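You operate a simulated robot arm through the tools that you are given. There is no shell and no other tool. Be economical: measure what you need, move in short steps, check, and stop when the job is done.

You are at the controls of a simulated robot arm. One attempt, no reset.

## Task
Put one of the brown crucibles from the door end of the concrete bench on top of the grey cube five.

Only the result counts: the job must be done as asked and must still hold three seconds after the hand-in. Knocking over, shifting, dropping, spilling or breaking anything else fails it.

## Robot
A 6-joint arm with a two-finger parallel gripper, fixed in place. Base frame: the origin is at the foot of the arm, x ahead of it, y to its left, z up; the work surface is at about z = 0. Units: mm, degrees, N and s.
With the tool pointing down near the work surface it reaches from about 140 to 580 mm from the base axis. Its first joint turns from -66.0 to 66.0 degrees. Payload 2.1 kg.
The TCP is the grasp point between the finger pads, 30 mm short of the fingertips. In the tool frame z runs along the fingers and y along their closing line. Largest opening 94 mm; finger width 28, thickness 10; the body of the gripper, 50 by 96 mm, starts 55 mm behind the TCP.
Orientation is that of the tool frame in the base frame, as a unit quaternion [w, x, y, z]. With the fingers straight down and closing along the base's y, the tool's x points along the base's -x, its y along +y and its z along -z.

## Interface
- The arm moves only by the tool nudge_tool. Its argument "motion" is one flat list of numbers, 5 for each row, row after row: the shift along the tool's x, y, z in units of 400 mm (1.0 is 400 mm), then the turn about the tool's z in units of 180 degrees (1.0 is 180 degrees), then the opening, from 0 (shut) to 1 (fully open). In form: [tx, ty, tz, twist, gripper, tx, ty, tz, twist, gripper, ...]. A call has 1 to 12 rows; each row is the pose to reach, as a shift and turn from the pose commanded when the call began, along the tool's axes at that moment. A call with a number of a shift or a turn outside -1 to 1 is refused whole. Each row takes 0.2 s and may step no farther than 50 mm and 8.6 degrees from the row before; otherwise, or with a gripper value out of range, the whole call is refused. Where a pose cannot be reached the arm comes as near as it can. A force on the tool above 40 N (or 10 N above the force at the start of the call, whichever is more), or a blocked arm, ends the call early, and 0.2 s more pass. Each finger travels about 72 mm/s and halts on what it meets, pressing with about 32 N; the grip force reading is that of the motor and also rises with nothing between the fingers. The clock runs only during rows and for 0.2 s after the last one: add rows that repeat a pose to give the fingers time. The reply holds the time, the measured pose of the TCP, the force on the tool along the base axes, the opening and the grip force, in the units named above and with some noise.
- Cameras (640 x 400 px; columns grow to the right, rows downward): "scene" is fixed at [39.4, -360, 495.1]; the picture's right is [0.90, -0.43, 0.00], its down [-0.20, -0.41, -0.89] and it looks along [0.39, 0.80, -0.45] (base axes); focal length 310 px, centre (320, 200). "wrist" rides on the gripper at [-37, 0, -58] in the tool frame; the picture's right is [0.00, -1.00, 0.00], its down [0.97, 0.00, -0.24] and it looks along [0.24, 0.00, 0.97] (tool axes); focal length 218 px, centre (320, 200).
- get_image(camera): a new picture of that camera. The clock stands still meanwhile.
- point_at(camera, pixels): for up to 12 pixels [column, row] of the newest picture of that camera ("zoom" is the newest enlarged one), the place [x, y, z] in the base frame of the surface seen there, good to about 2 mm. The clock stands still meanwhile.
- close_up(camera, box): a new picture of the part [left, top, right, bottom] of that camera's present view, enlarged. The clock stands still meanwhile.
- job_done(): hands the job in; it is judged then, once.

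Keep the steps short. Do not move on a guess: measure, check each grasp and each placing, and mend mistakes. In all there are 60 turns and 30 pictures (those below and enlarged ones count). Leave the gripper open and the arm clear of the work at the hand-in unless told otherwise, and finish with a single line.

The tools are called after ">>>" as a command line: name --argument value ..., lists and objects as JSON in quotes. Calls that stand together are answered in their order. nudge_tool: Moves the arm, as the interface text tells. Its arguments: {"type":"object","properties":{"motion":{"type":"array","items":{"type":"number"}}},"required":["motion"]} The other tools are called the same way: get_image (camera) takes a picture; point_at (camera, pixels) gives the place of the surface under pixels of a picture; close_up (camera, box) takes an enlarged picture of a part of a camera's view; job_done () hands the job in.

At the start:

```text
time_s: 0.0
tcp_pos: [271.1, 244.8, 334.6]
ee_rot: [0.0, -0.001, 1.0, 0.001]
wrist_force: [-0.1, 0.6, 0.6]
finger_gap: 94.1
grip_force: 0.1
```

scene: 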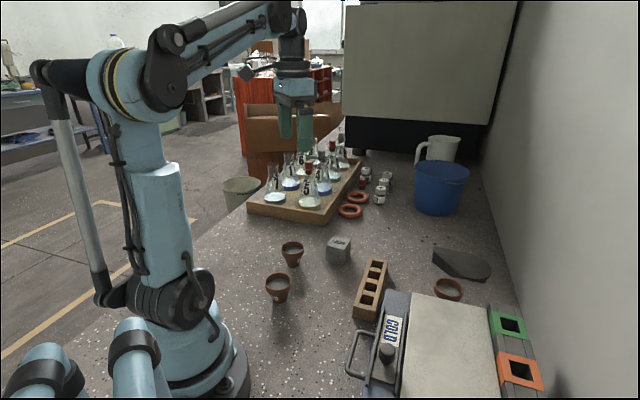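
wrist: 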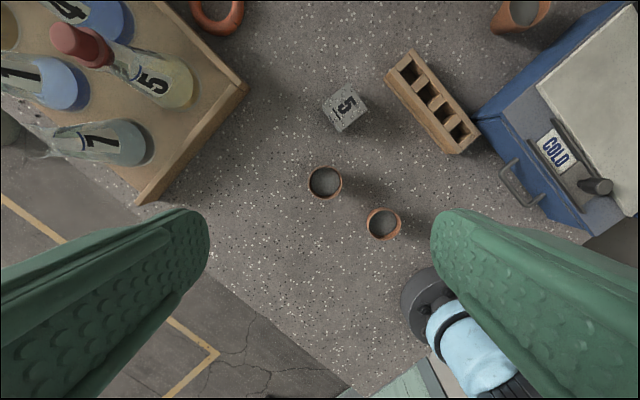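

I see two crucibles near scene pixels (292,253) and (278,288), another at (448,289), and the cube at (338,250). I'll take enlarged views to identify them and look for the door.

>>> close_up --camera "scene" --box '[220, 210, 540, 400]'

>>> close_up --camera "scene" --box '[180, 0, 500, 220]'

>>> point_at --camera "wrist" --pixels '[[326, 182], [384, 223], [525, 10], [345, 107], [338, 190], [397, 232], [312, 176]]'

>>> point_at --camera "scene" --pixels '[[292, 246], [278, 280], [448, 288], [340, 243], [325, 170], [440, 145], [440, 190], [380, 285], [460, 262]]'

```text
2.00 times, centred on (380, 305) of scene
```

zoom: 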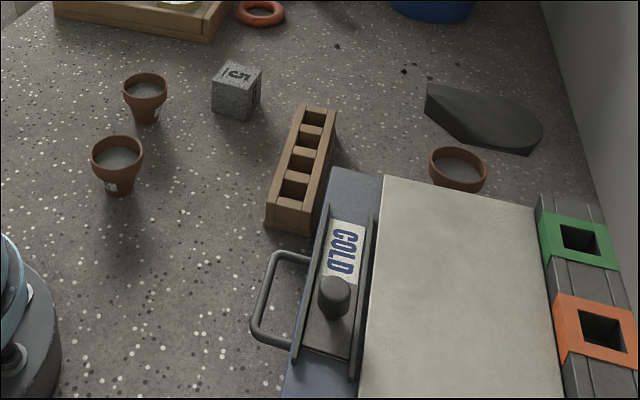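

```text
1.82 times, centred on (340, 110) of scene
```

zoom: 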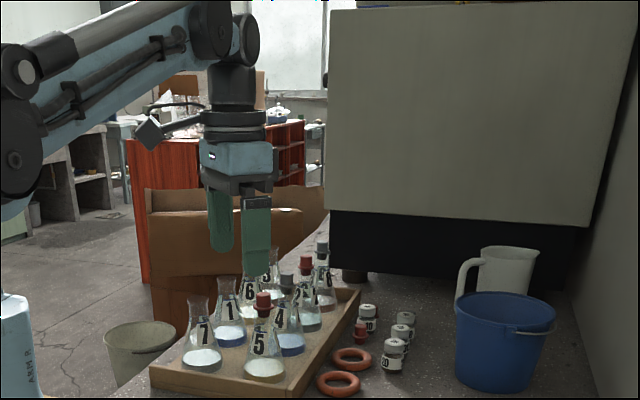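

```text
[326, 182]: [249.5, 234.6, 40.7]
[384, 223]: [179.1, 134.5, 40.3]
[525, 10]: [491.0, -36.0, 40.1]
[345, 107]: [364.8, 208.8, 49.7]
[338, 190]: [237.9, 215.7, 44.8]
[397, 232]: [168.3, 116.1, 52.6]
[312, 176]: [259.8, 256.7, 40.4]
```

```text
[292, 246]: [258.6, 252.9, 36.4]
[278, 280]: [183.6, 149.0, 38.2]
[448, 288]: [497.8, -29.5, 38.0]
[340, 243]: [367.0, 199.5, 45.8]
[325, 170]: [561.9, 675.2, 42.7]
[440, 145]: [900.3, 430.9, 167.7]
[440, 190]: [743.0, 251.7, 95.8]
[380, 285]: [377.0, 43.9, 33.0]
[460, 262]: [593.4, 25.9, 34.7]
```

Positions agree between the cameras. The crucibles carry labels, so I'll enlarge those, plus the area of the third crucible.

>>> close_up --camera "scene" --box '[258, 230, 358, 310]'

>>> close_up --camera "scene" --box '[415, 230, 525, 310]'

>>> close_up --camera "scene" --box '[320, 120, 420, 200]'

>>> close_up --camera "wrist" --box '[290, 60, 450, 260]'

```text
5.00 times, centred on (308, 270) of scene
```

zoom: 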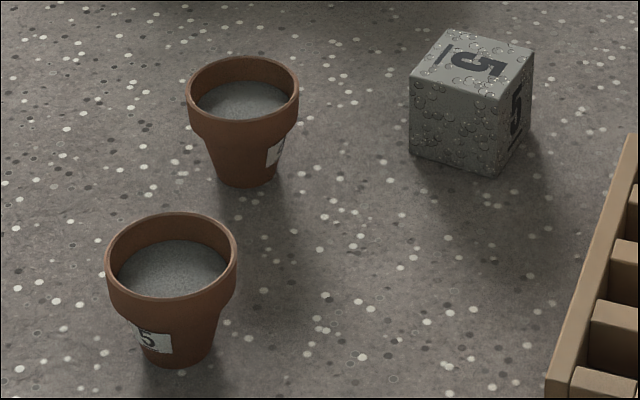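

```text
5.00 times, centred on (470, 270) of scene
```

zoom: 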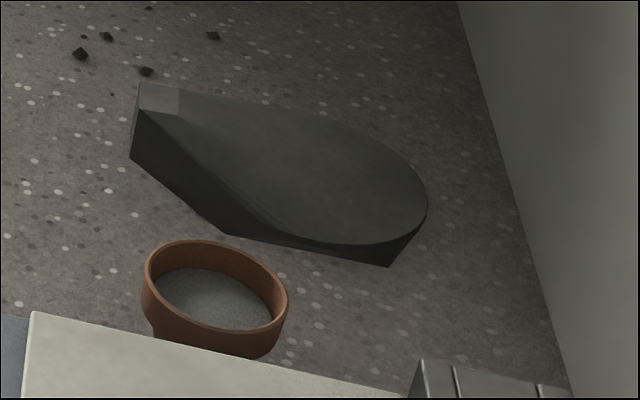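

```text
5.00 times, centred on (370, 160) of scene
```

zoom: 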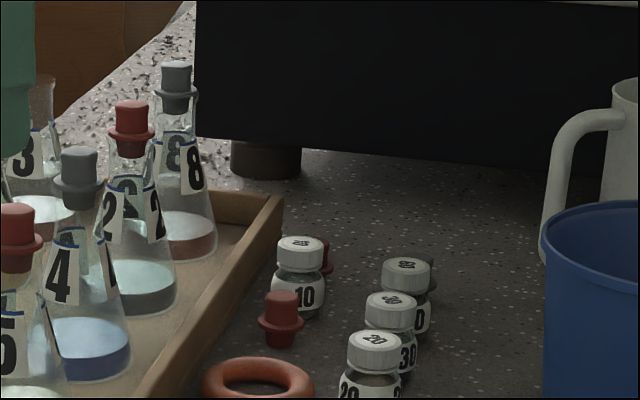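

```text
2.00 times, centred on (370, 160) of wrist
```

zoom: 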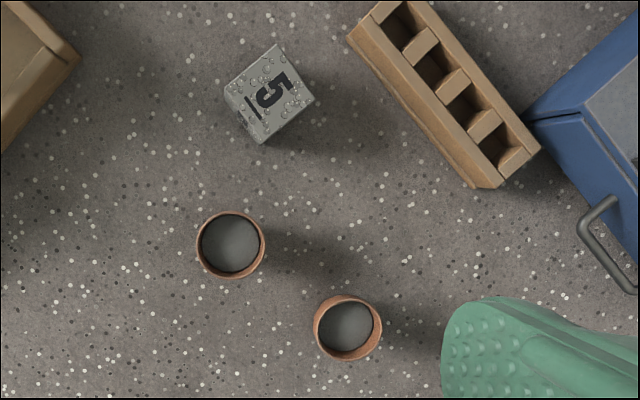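

The cube reads 5. Next I'll look for a door in the background, and measure the bench edge and wall line to get its long axis.

>>> close_up --camera "scene" --box '[0, 0, 240, 150]'

>>> point_at --camera "scene" --pixels '[[195, 247], [100, 325], [235, 215], [500, 200], [515, 270], [20, 150], [20, 80], [200, 140], [600, 200]]'

```text
2.67 times, centred on (120, 75) of scene
```

zoom: 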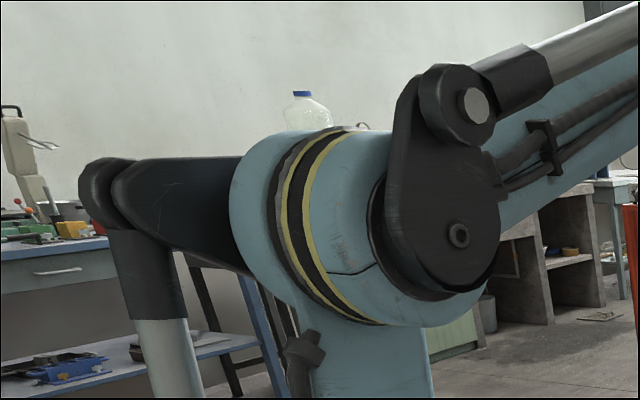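

```text
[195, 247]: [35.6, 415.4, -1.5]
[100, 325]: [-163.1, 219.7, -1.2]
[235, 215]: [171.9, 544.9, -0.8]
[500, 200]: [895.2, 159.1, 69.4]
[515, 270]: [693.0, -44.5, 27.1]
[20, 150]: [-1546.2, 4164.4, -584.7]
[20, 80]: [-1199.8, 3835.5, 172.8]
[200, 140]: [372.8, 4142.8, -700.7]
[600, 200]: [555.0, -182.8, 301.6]
```

No door in view yet. I'll raise the tool and carry it toward -y, well above everything, to see the rest of the bench beyond the scene picture.

>>> nudge_tool --motion '[0, 0, -0.12, 0, 1, 0, -0.12, -0.2, 0, 1, 0, -0.24, -0.2, 0, 1, 0, -0.36, -0.2, 0, 1, 0, -0.48, -0.2, 0, 1, 0, -0.6, -0.2, 0, 1, 0, -0.72, -0.2, 0, 1, 0, -0.84, -0.2, 0, 1, 0, -0.96, -0.2, 0, 1]'

>>> get_image --camera "wrist"

```text
refused: row 2 steps farther than a row can; nothing moved
```

```text
20 pictures are left
```

wrist: 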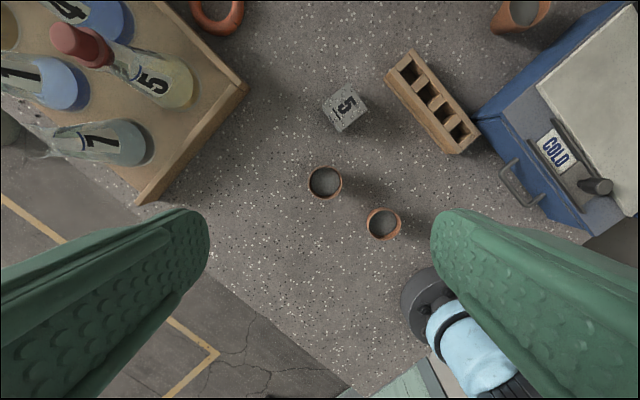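

The second row combined two shifts and was too long. I'll split them.

>>> nudge_tool --motion '[0, 0, -0.1, 0, 1, 0, 0, -0.2, 0, 1, 0, -0.12, -0.2, 0, 1, 0, -0.24, -0.2, 0, 1, 0, -0.36, -0.2, 0, 1, 0, -0.48, -0.2, 0, 1, 0, -0.6, -0.2, 0, 1, 0, -0.72, -0.2, 0, 1, 0, -0.84, -0.2, 0, 1, 0, -0.96, -0.2, 0, 1]'

```text
time_s: 2.2
tcp_pos: [270.2, -140.5, 414.2]
ee_rot: [0.001, -0.001, 1.0, 0.001]
wrist_force: [-0.7, -0.2, 0.8]
finger_gap: 94.0
grip_force: 0.0
```

Now at (270,-140,414). Picture from here.

>>> get_image --camera "wrist"

```text
19 pictures are left
```

wrist: 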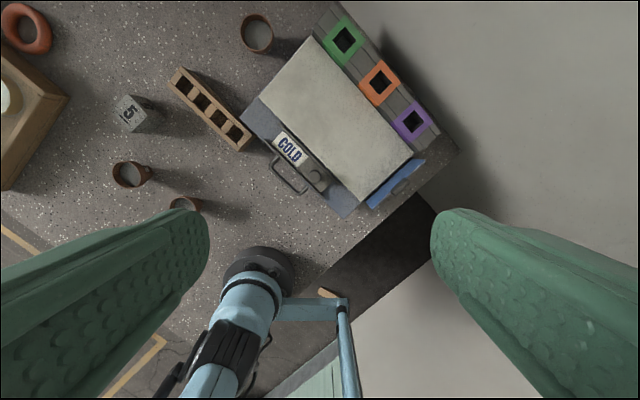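

The bench ends here by a wall; a pale green slatted thing shows at (320,375), possibly the door. Enlarging that.

>>> close_up --camera "wrist" --box '[240, 280, 440, 400]'

>>> point_at --camera "wrist" --pixels '[[325, 380], [305, 390], [400, 340], [258, 35], [327, 293]]'

```text
3.20 times, centred on (340, 340) of wrist
```

zoom: 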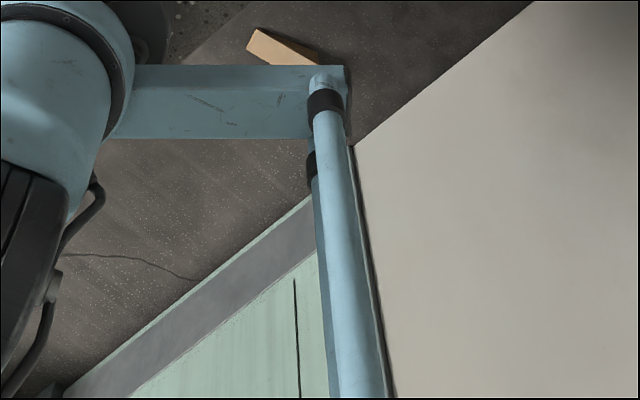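

```text
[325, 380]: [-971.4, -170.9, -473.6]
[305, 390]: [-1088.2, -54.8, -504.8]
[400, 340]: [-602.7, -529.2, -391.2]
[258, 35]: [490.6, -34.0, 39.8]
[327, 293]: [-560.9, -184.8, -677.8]
```

The green panel with kick plate and the wedge on the floor is the door, beyond the bench's near end (-x,-y). The crucible at about (179,137), label 5, is nearest that end, so I'll take it. Going above it at z about 260 to measure it.

>>> nudge_tool --motion '[0.03, 0.1, 0, 0, 1, 0.06, 0.2, 0, 0, 1, 0.09, 0.3, 0, 0, 1, 0.12, 0.4, 0, 0, 1, 0.15, 0.5, 0, 0, 1, 0.18, 0.6, 0, 0, 1, 0.225, 0.69, 0.02, 0, 1, 0.225, 0.69, 0.12, 0, 1, 0.225, 0.69, 0.24, 0, 1, 0.225, 0.69, 0.36, 0, 1, 0.225, 0.69, 0.385, 0, 1]'

>>> get_image --camera "wrist"

```text
time_s: 4.6
tcp_pos: [183.4, 137.0, 260.2]
ee_rot: [0.001, 0.0, 1.0, 0.001]
wrist_force: [0.3, -0.1, 0.2]
finger_gap: 94.0
grip_force: 0.0
```

```text
17 pictures are left
```

wrist: 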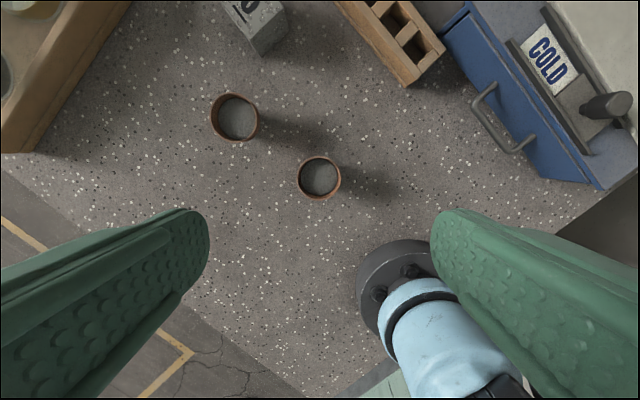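

The crucible appears centred at (319,177). Enlarging to measure its rim.

>>> close_up --camera "wrist" --box '[279, 152, 359, 202]'

```text
8.00 times, centred on (319, 177) of wrist
```

zoom: 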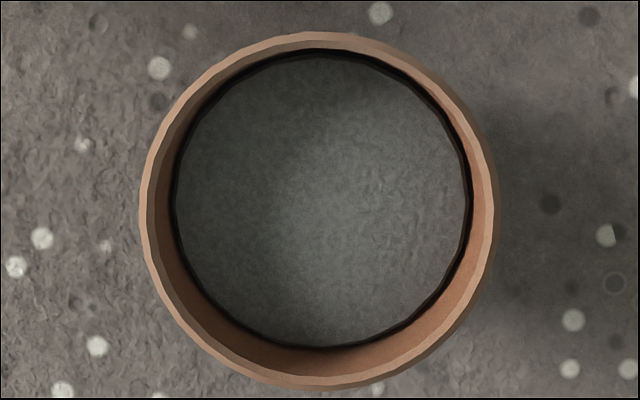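

>>> point_at --camera "zoom" --pixels '[[146, 210], [492, 210], [318, 38], [318, 383], [200, 90], [440, 90], [320, 210], [60, 210], [585, 130]]'

>>> point_at --camera "wrist" --pixels '[[262, 12], [50, 5], [60, 50]]'

```text
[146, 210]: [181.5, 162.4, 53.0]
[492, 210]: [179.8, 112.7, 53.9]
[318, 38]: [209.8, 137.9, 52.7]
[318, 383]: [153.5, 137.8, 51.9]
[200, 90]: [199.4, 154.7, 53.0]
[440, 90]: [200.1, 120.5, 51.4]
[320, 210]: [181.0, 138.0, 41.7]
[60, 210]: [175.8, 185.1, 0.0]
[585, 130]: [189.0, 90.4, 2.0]
```

```text
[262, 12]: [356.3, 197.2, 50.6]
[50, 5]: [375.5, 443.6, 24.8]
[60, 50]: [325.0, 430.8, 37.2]
```

Rim: centre (181,137.7), about 51–56 mm across, top at z 53. The opening of 94 leaves ~20 mm each side. Descending to TCP z 43 (tips at 13).

>>> nudge_tool --motion '[0.006, 0.002, 0.12, 0, 1, 0.006, 0.002, 0.24, 0, 1, 0.006, 0.002, 0.36, 0, 1, 0.006, 0.002, 0.44, 0, 1, 0.006, 0.002, 0.5, 0, 1, 0.006, 0.002, 0.54, 0, 1, 0.006, 0.002, 0.54, 0, 1]'

>>> get_image --camera "scene"

```text
time_s: 6.2
tcp_pos: [180.8, 136.2, 45.9]
ee_rot: [0.001, -0.001, 1.0, 0.001]
wrist_force: [-0.2, 0.6, -0.3]
finger_gap: 93.9
grip_force: 0.0
```

```text
15 pictures are left
```

scene: 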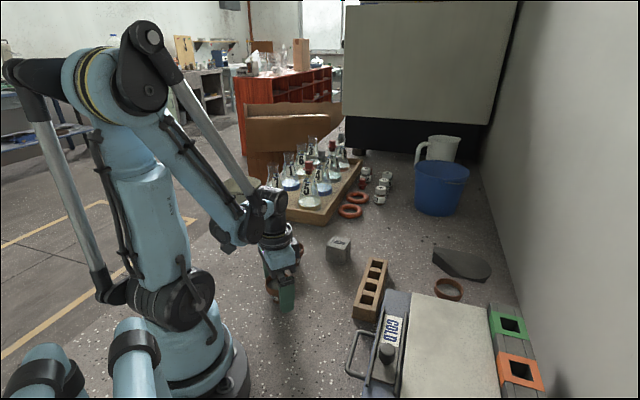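

Fingers straddle the pot with no contact force. Correcting slightly (1.5 mm +y, 3 mm down), then closing.

>>> nudge_tool --motion '[0, 0.003, 0.007, 0, 1, 0, 0.003, 0.007, 0, 0.7, 0, 0.003, 0.007, 0, 0.5, 0, 0.003, 0.007, 0, 0.4, 0, 0.003, 0.007, 0, 0.4, 0, 0.003, 0.007, 0, 0.4]'

```text
time_s: 7.6
tcp_pos: [178.4, 140.3, 43.5]
ee_rot: [0.001, -0.001, 1.0, 0.001]
wrist_force: [1.3, 0.1, -0.5]
finger_gap: 53.5
grip_force: 32.2
```

Gap 53.5 mm, grip 32 N: held. Lifting gently to about z 120.

>>> nudge_tool --motion '[0, 0, -0.02, 0, 0.4, 0, 0, -0.05, 0, 0.4, 0, 0, -0.1, 0, 0.4, 0, 0, -0.15, 0, 0.4, 0, 0, -0.2, 0, 0.4, 0, 0, -0.2, 0, 0.4]'

>>> close_up --camera "scene" --box '[220, 170, 400, 330]'

>>> get_image --camera "wrist"

```text
time_s: 9.0
tcp_pos: [177.1, 138.1, 120.5]
ee_rot: [0.001, -0.001, 1.0, 0.002]
wrist_force: [-0.5, 0.1, -0.7]
finger_gap: 53.3
grip_force: 32.9
```

```text
2.50 times, centred on (310, 250) of scene
```

zoom: 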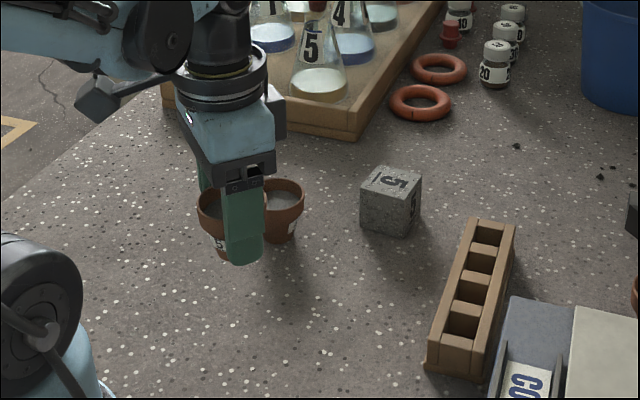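

```text
13 pictures are left
```

wrist: 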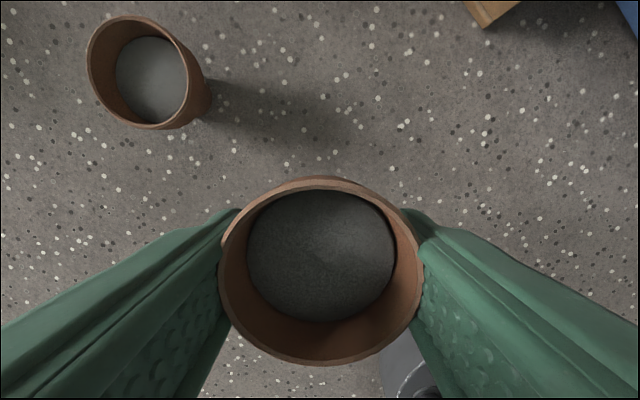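

The pot is hanging level in the grip. Enlarging the cube to get its top corners.

>>> close_up --camera "scene" --box '[314, 230, 362, 270]'

```text
10.00 times, centred on (338, 250) of scene
```

zoom: 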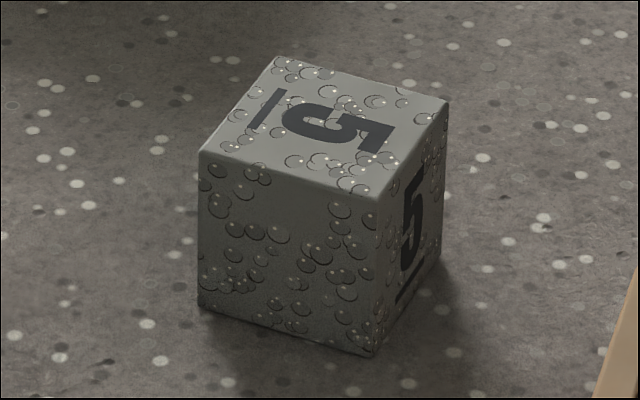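

>>> point_at --camera "zoom" --pixels '[[278, 62], [442, 104], [376, 190], [206, 153], [325, 125], [300, 100], [350, 150], [370, 350], [202, 300]]'

```text
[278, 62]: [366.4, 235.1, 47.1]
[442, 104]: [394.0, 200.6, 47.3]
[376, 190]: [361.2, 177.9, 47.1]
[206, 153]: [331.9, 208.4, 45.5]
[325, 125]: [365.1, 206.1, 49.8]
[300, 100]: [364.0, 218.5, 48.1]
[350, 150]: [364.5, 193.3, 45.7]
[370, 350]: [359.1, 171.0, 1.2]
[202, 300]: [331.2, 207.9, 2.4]
```

Cube top: centre (363.4,205.5), z about 47.3, side ~44. Rising to z about 192, then carrying to hover above it.

>>> nudge_tool --motion '[0, 0, -0.08, 0, 0.4, 0, 0, -0.175, 0, 0.4, -0.05, 0.018, -0.175, 0, 0.4, -0.13, 0.048, -0.175, 0, 0.4, -0.21, 0.077, -0.175, 0, 0.4, -0.29, 0.107, -0.175, 0, 0.4, -0.37, 0.136, -0.175, 0, 0.4, -0.43, 0.158, -0.175, 0, 0.4, -0.457, 0.168, -0.175, 0, 0.4, -0.457, 0.168, -0.175, 0, 0.4]'

>>> get_image --camera "wrist"

>>> close_up --camera "scene" --box '[274, 160, 402, 280]'

```text
time_s: 11.2
tcp_pos: [361.8, 206.7, 192.8]
ee_rot: [0.0, -0.001, 1.0, 0.001]
wrist_force: [0.0, -0.6, -0.6]
finger_gap: 53.5
grip_force: 31.9
```

```text
11 pictures are left
```

wrist: 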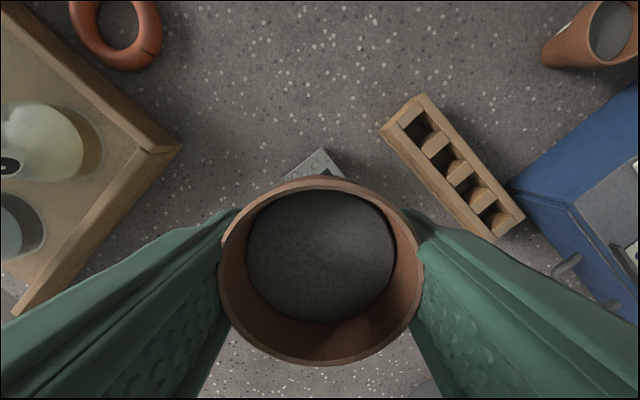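

```text
3.33 times, centred on (338, 220) of scene
```

zoom: 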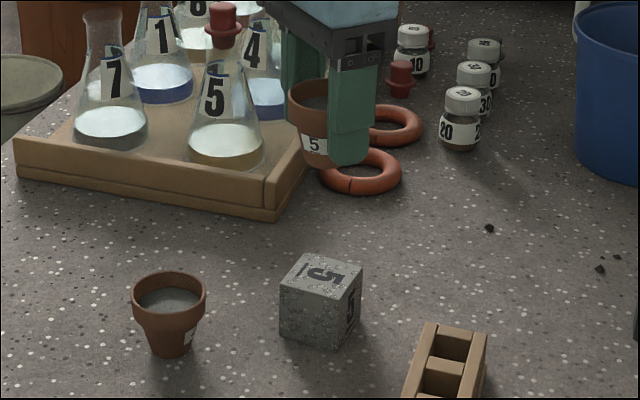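

Hovering over the cube. Measuring the rim in the wrist picture and the nearest tray edge and flask for finger clearance.

>>> point_at --camera "wrist" --pixels '[[320, 183], [320, 362], [226, 250], [417, 250], [322, 155], [178, 148], [100, 155], [42, 230], [250, 215], [390, 215]]'

```text
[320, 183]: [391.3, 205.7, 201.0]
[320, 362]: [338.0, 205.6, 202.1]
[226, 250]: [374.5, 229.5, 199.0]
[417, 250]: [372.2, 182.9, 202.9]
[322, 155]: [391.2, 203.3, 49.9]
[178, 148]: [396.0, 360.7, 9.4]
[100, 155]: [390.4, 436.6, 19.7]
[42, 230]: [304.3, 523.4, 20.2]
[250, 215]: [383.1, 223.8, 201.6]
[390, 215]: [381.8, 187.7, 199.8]
```

Rim centre (364.6,206) versus cube centre (363.4,205.5): aligned. Bottom is about 102 mm above the cube top. Descending 94 mm first.

>>> nudge_tool --motion '[0.0025, 0, 0.08, 0, 0.4, 0.0025, 0, 0.15, 0, 0.4, 0.0025, 0, 0.2, 0, 0.4, 0.0025, 0, 0.225, 0, 0.4, 0.0025, 0, 0.235, 0, 0.4, 0.0025, 0, 0.235, 0, 0.4]'

>>> close_up --camera "scene" --box '[306, 210, 370, 270]'

```text
time_s: 12.6
tcp_pos: [361.7, 206.6, 99.1]
ee_rot: [0.001, -0.001, 1.0, 0.001]
wrist_force: [0.4, -0.2, 0.1]
finger_gap: 53.7
grip_force: 32.1
```

```text
6.67 times, centred on (338, 240) of scene
```

zoom: 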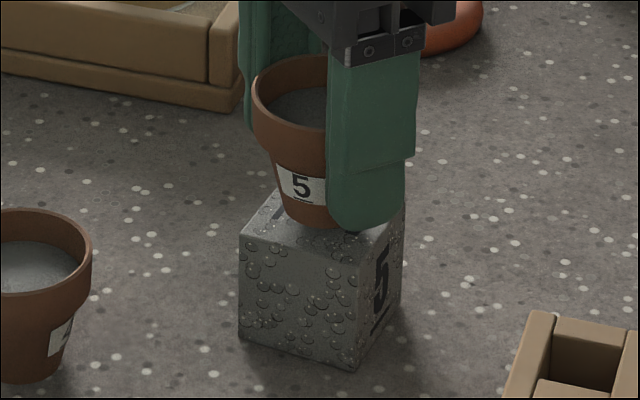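

The pot sits just above the cube, centred, with no force. Lowering in 1–2 mm steps, watching force.

>>> nudge_tool --motion '[0, 0, 0.005, 0, 0.4, 0, 0, 0.01, 0, 0.4, 0, 0, 0.0125, 0, 0.4, 0, 0, 0.0125, 0, 0.4]'

```text
time_s: 13.6
tcp_pos: [360.3, 206.3, 93.1]
ee_rot: [0.001, 0.0, 1.0, 0.001]
wrist_force: [0.7, 0.4, 0.1]
finger_gap: 53.6
grip_force: 32.3
```

Still no contact. Another 2 mm.

>>> nudge_tool --motion '[0, 0, 0.0025, 0, 0.4, 0, 0, 0.005, 0, 0.4, 0, 0, 0.005, 0, 0.4]'

```text
time_s: 14.4
tcp_pos: [360.8, 206.5, 91.6]
ee_rot: [0.001, 0.0, 1.0, 0.0]
wrist_force: [1.5, -4.7, 16.0]
finger_gap: 53.1
grip_force: 31.7
```

Contact: 16 N upward. Backing off 0.8 mm to lighten it before releasing.

>>> nudge_tool --motion '[0, 0, -0.002, 0, 0.4, 0, 0, -0.002, 0, 0.4]'

>>> close_up --camera "scene" --box '[306, 210, 370, 270]'

```text
time_s: 15.0
tcp_pos: [360.4, 207.6, 92.3]
ee_rot: [0.001, 0.0, 1.0, 0.002]
wrist_force: [2.9, -2.8, 7.0]
finger_gap: 53.3
grip_force: 31.5
```

```text
6.67 times, centred on (338, 240) of scene
```

zoom: 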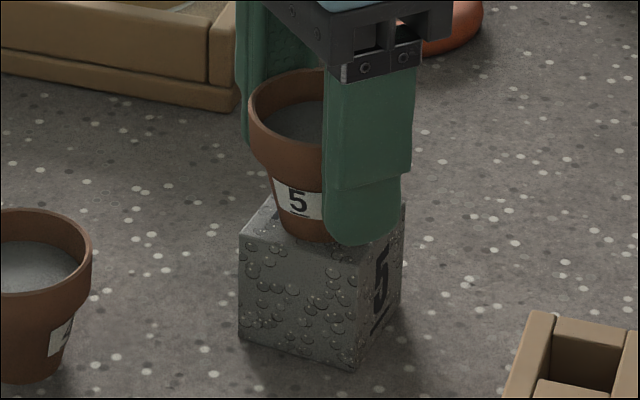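

Contact eased to 7 N. The pot may lie a little toward the cube's front-left edge; checking centring with the wrist camera.

>>> get_image --camera "wrist"

>>> point_at --camera "zoom" --pixels '[[280, 215], [300, 234], [320, 240], [244, 234], [357, 262], [310, 247], [265, 212], [400, 200]]'

>>> point_at --camera "wrist" --pixels '[[320, 183], [320, 362], [226, 250], [417, 250]]'

```text
7 pictures are left
```

wrist: 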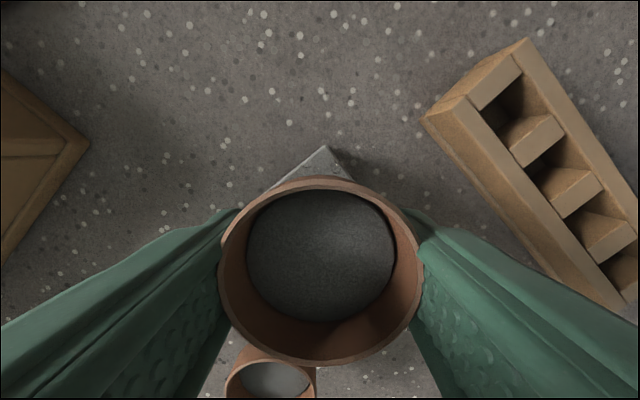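

```text
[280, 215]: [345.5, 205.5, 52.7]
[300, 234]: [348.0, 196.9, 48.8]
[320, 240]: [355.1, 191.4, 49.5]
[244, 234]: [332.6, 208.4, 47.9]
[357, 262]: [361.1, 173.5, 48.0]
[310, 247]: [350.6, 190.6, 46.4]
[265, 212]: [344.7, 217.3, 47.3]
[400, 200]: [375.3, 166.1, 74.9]
```

```text
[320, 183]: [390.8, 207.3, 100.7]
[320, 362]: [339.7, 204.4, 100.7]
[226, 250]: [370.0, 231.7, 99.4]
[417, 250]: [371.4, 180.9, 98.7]
```

The rim centre is (365,206), the rim top at 100.7 and the base points lie 18 mm from the cube's centre: fully seated. Opening gradually.

>>> nudge_tool --motion '[0, 0, 0, 0, 0.58, 0, 0, 0, 0, 0.63, 0, 0, 0, 0, 0.7, 0, 0, 0, 0, 0.85, 0, 0, 0, 0, 1, 0, 0, 0, 0, 1]'

>>> close_up --camera "scene" --box '[290, 190, 386, 270]'

```text
time_s: 16.4
tcp_pos: [359.8, 206.8, 91.8]
ee_rot: [0.001, -0.001, 1.0, 0.002]
wrist_force: [-0.1, 1.2, 0.1]
finger_gap: 94.0
grip_force: 0.0
```

```text
5.00 times, centred on (338, 230) of scene
```

zoom: 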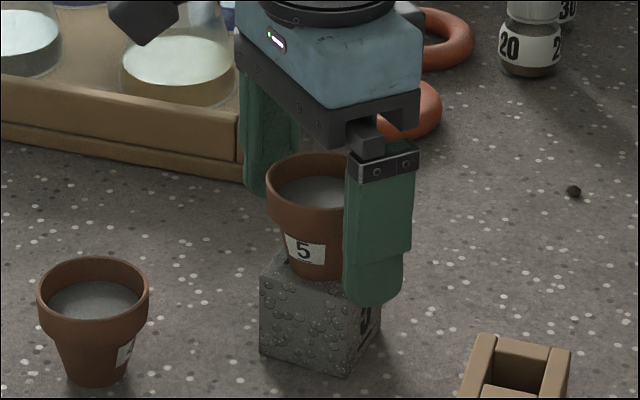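

The fingers are clear on both sides and the pot stands upright. Raising straight up 200 mm.

>>> nudge_tool --motion '[0, 0, -0.03, 0, 1, 0, 0, -0.1, 0, 1, 0, 0, -0.2, 0, 1, 0, 0, -0.3, 0, 1, 0, 0, -0.4, 0, 1, 0, 0, -0.5, 0, 1, 0, 0, -0.5, 0, 1, 0, 0, -0.5, 0, 1]'

>>> get_image --camera "scene"

>>> close_up --camera "scene" --box '[290, 190, 386, 270]'

```text
time_s: 18.2
tcp_pos: [359.5, 203.7, 293.6]
ee_rot: [0.0, -0.001, 1.0, 0.001]
wrist_force: [-0.1, -0.1, 0.0]
finger_gap: 94.0
grip_force: 0.0
```

```text
5 pictures are left
```

scene: 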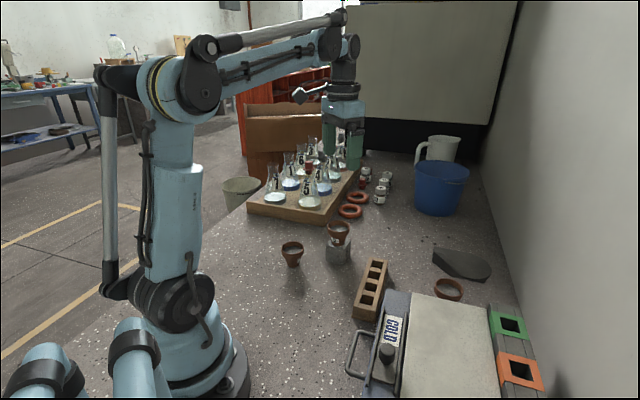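

```text
5.00 times, centred on (338, 230) of scene
```

zoom: 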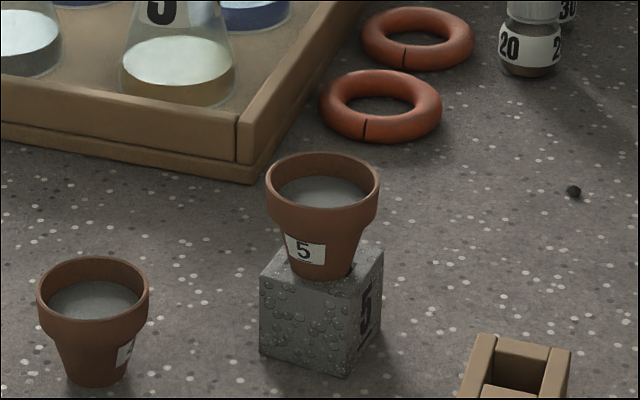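

The crucible stands upright on cube 5, everything else is where it was, and the open gripper is about 200 mm clear. Handing in.

>>> job_done

```text
The job is handed in.
```

I put the brown crucible labelled 5, the one nearest the door end of the bench, upright and centred on the grey cube five; nothing else was disturbed, and the arm is clear with the gripper open.
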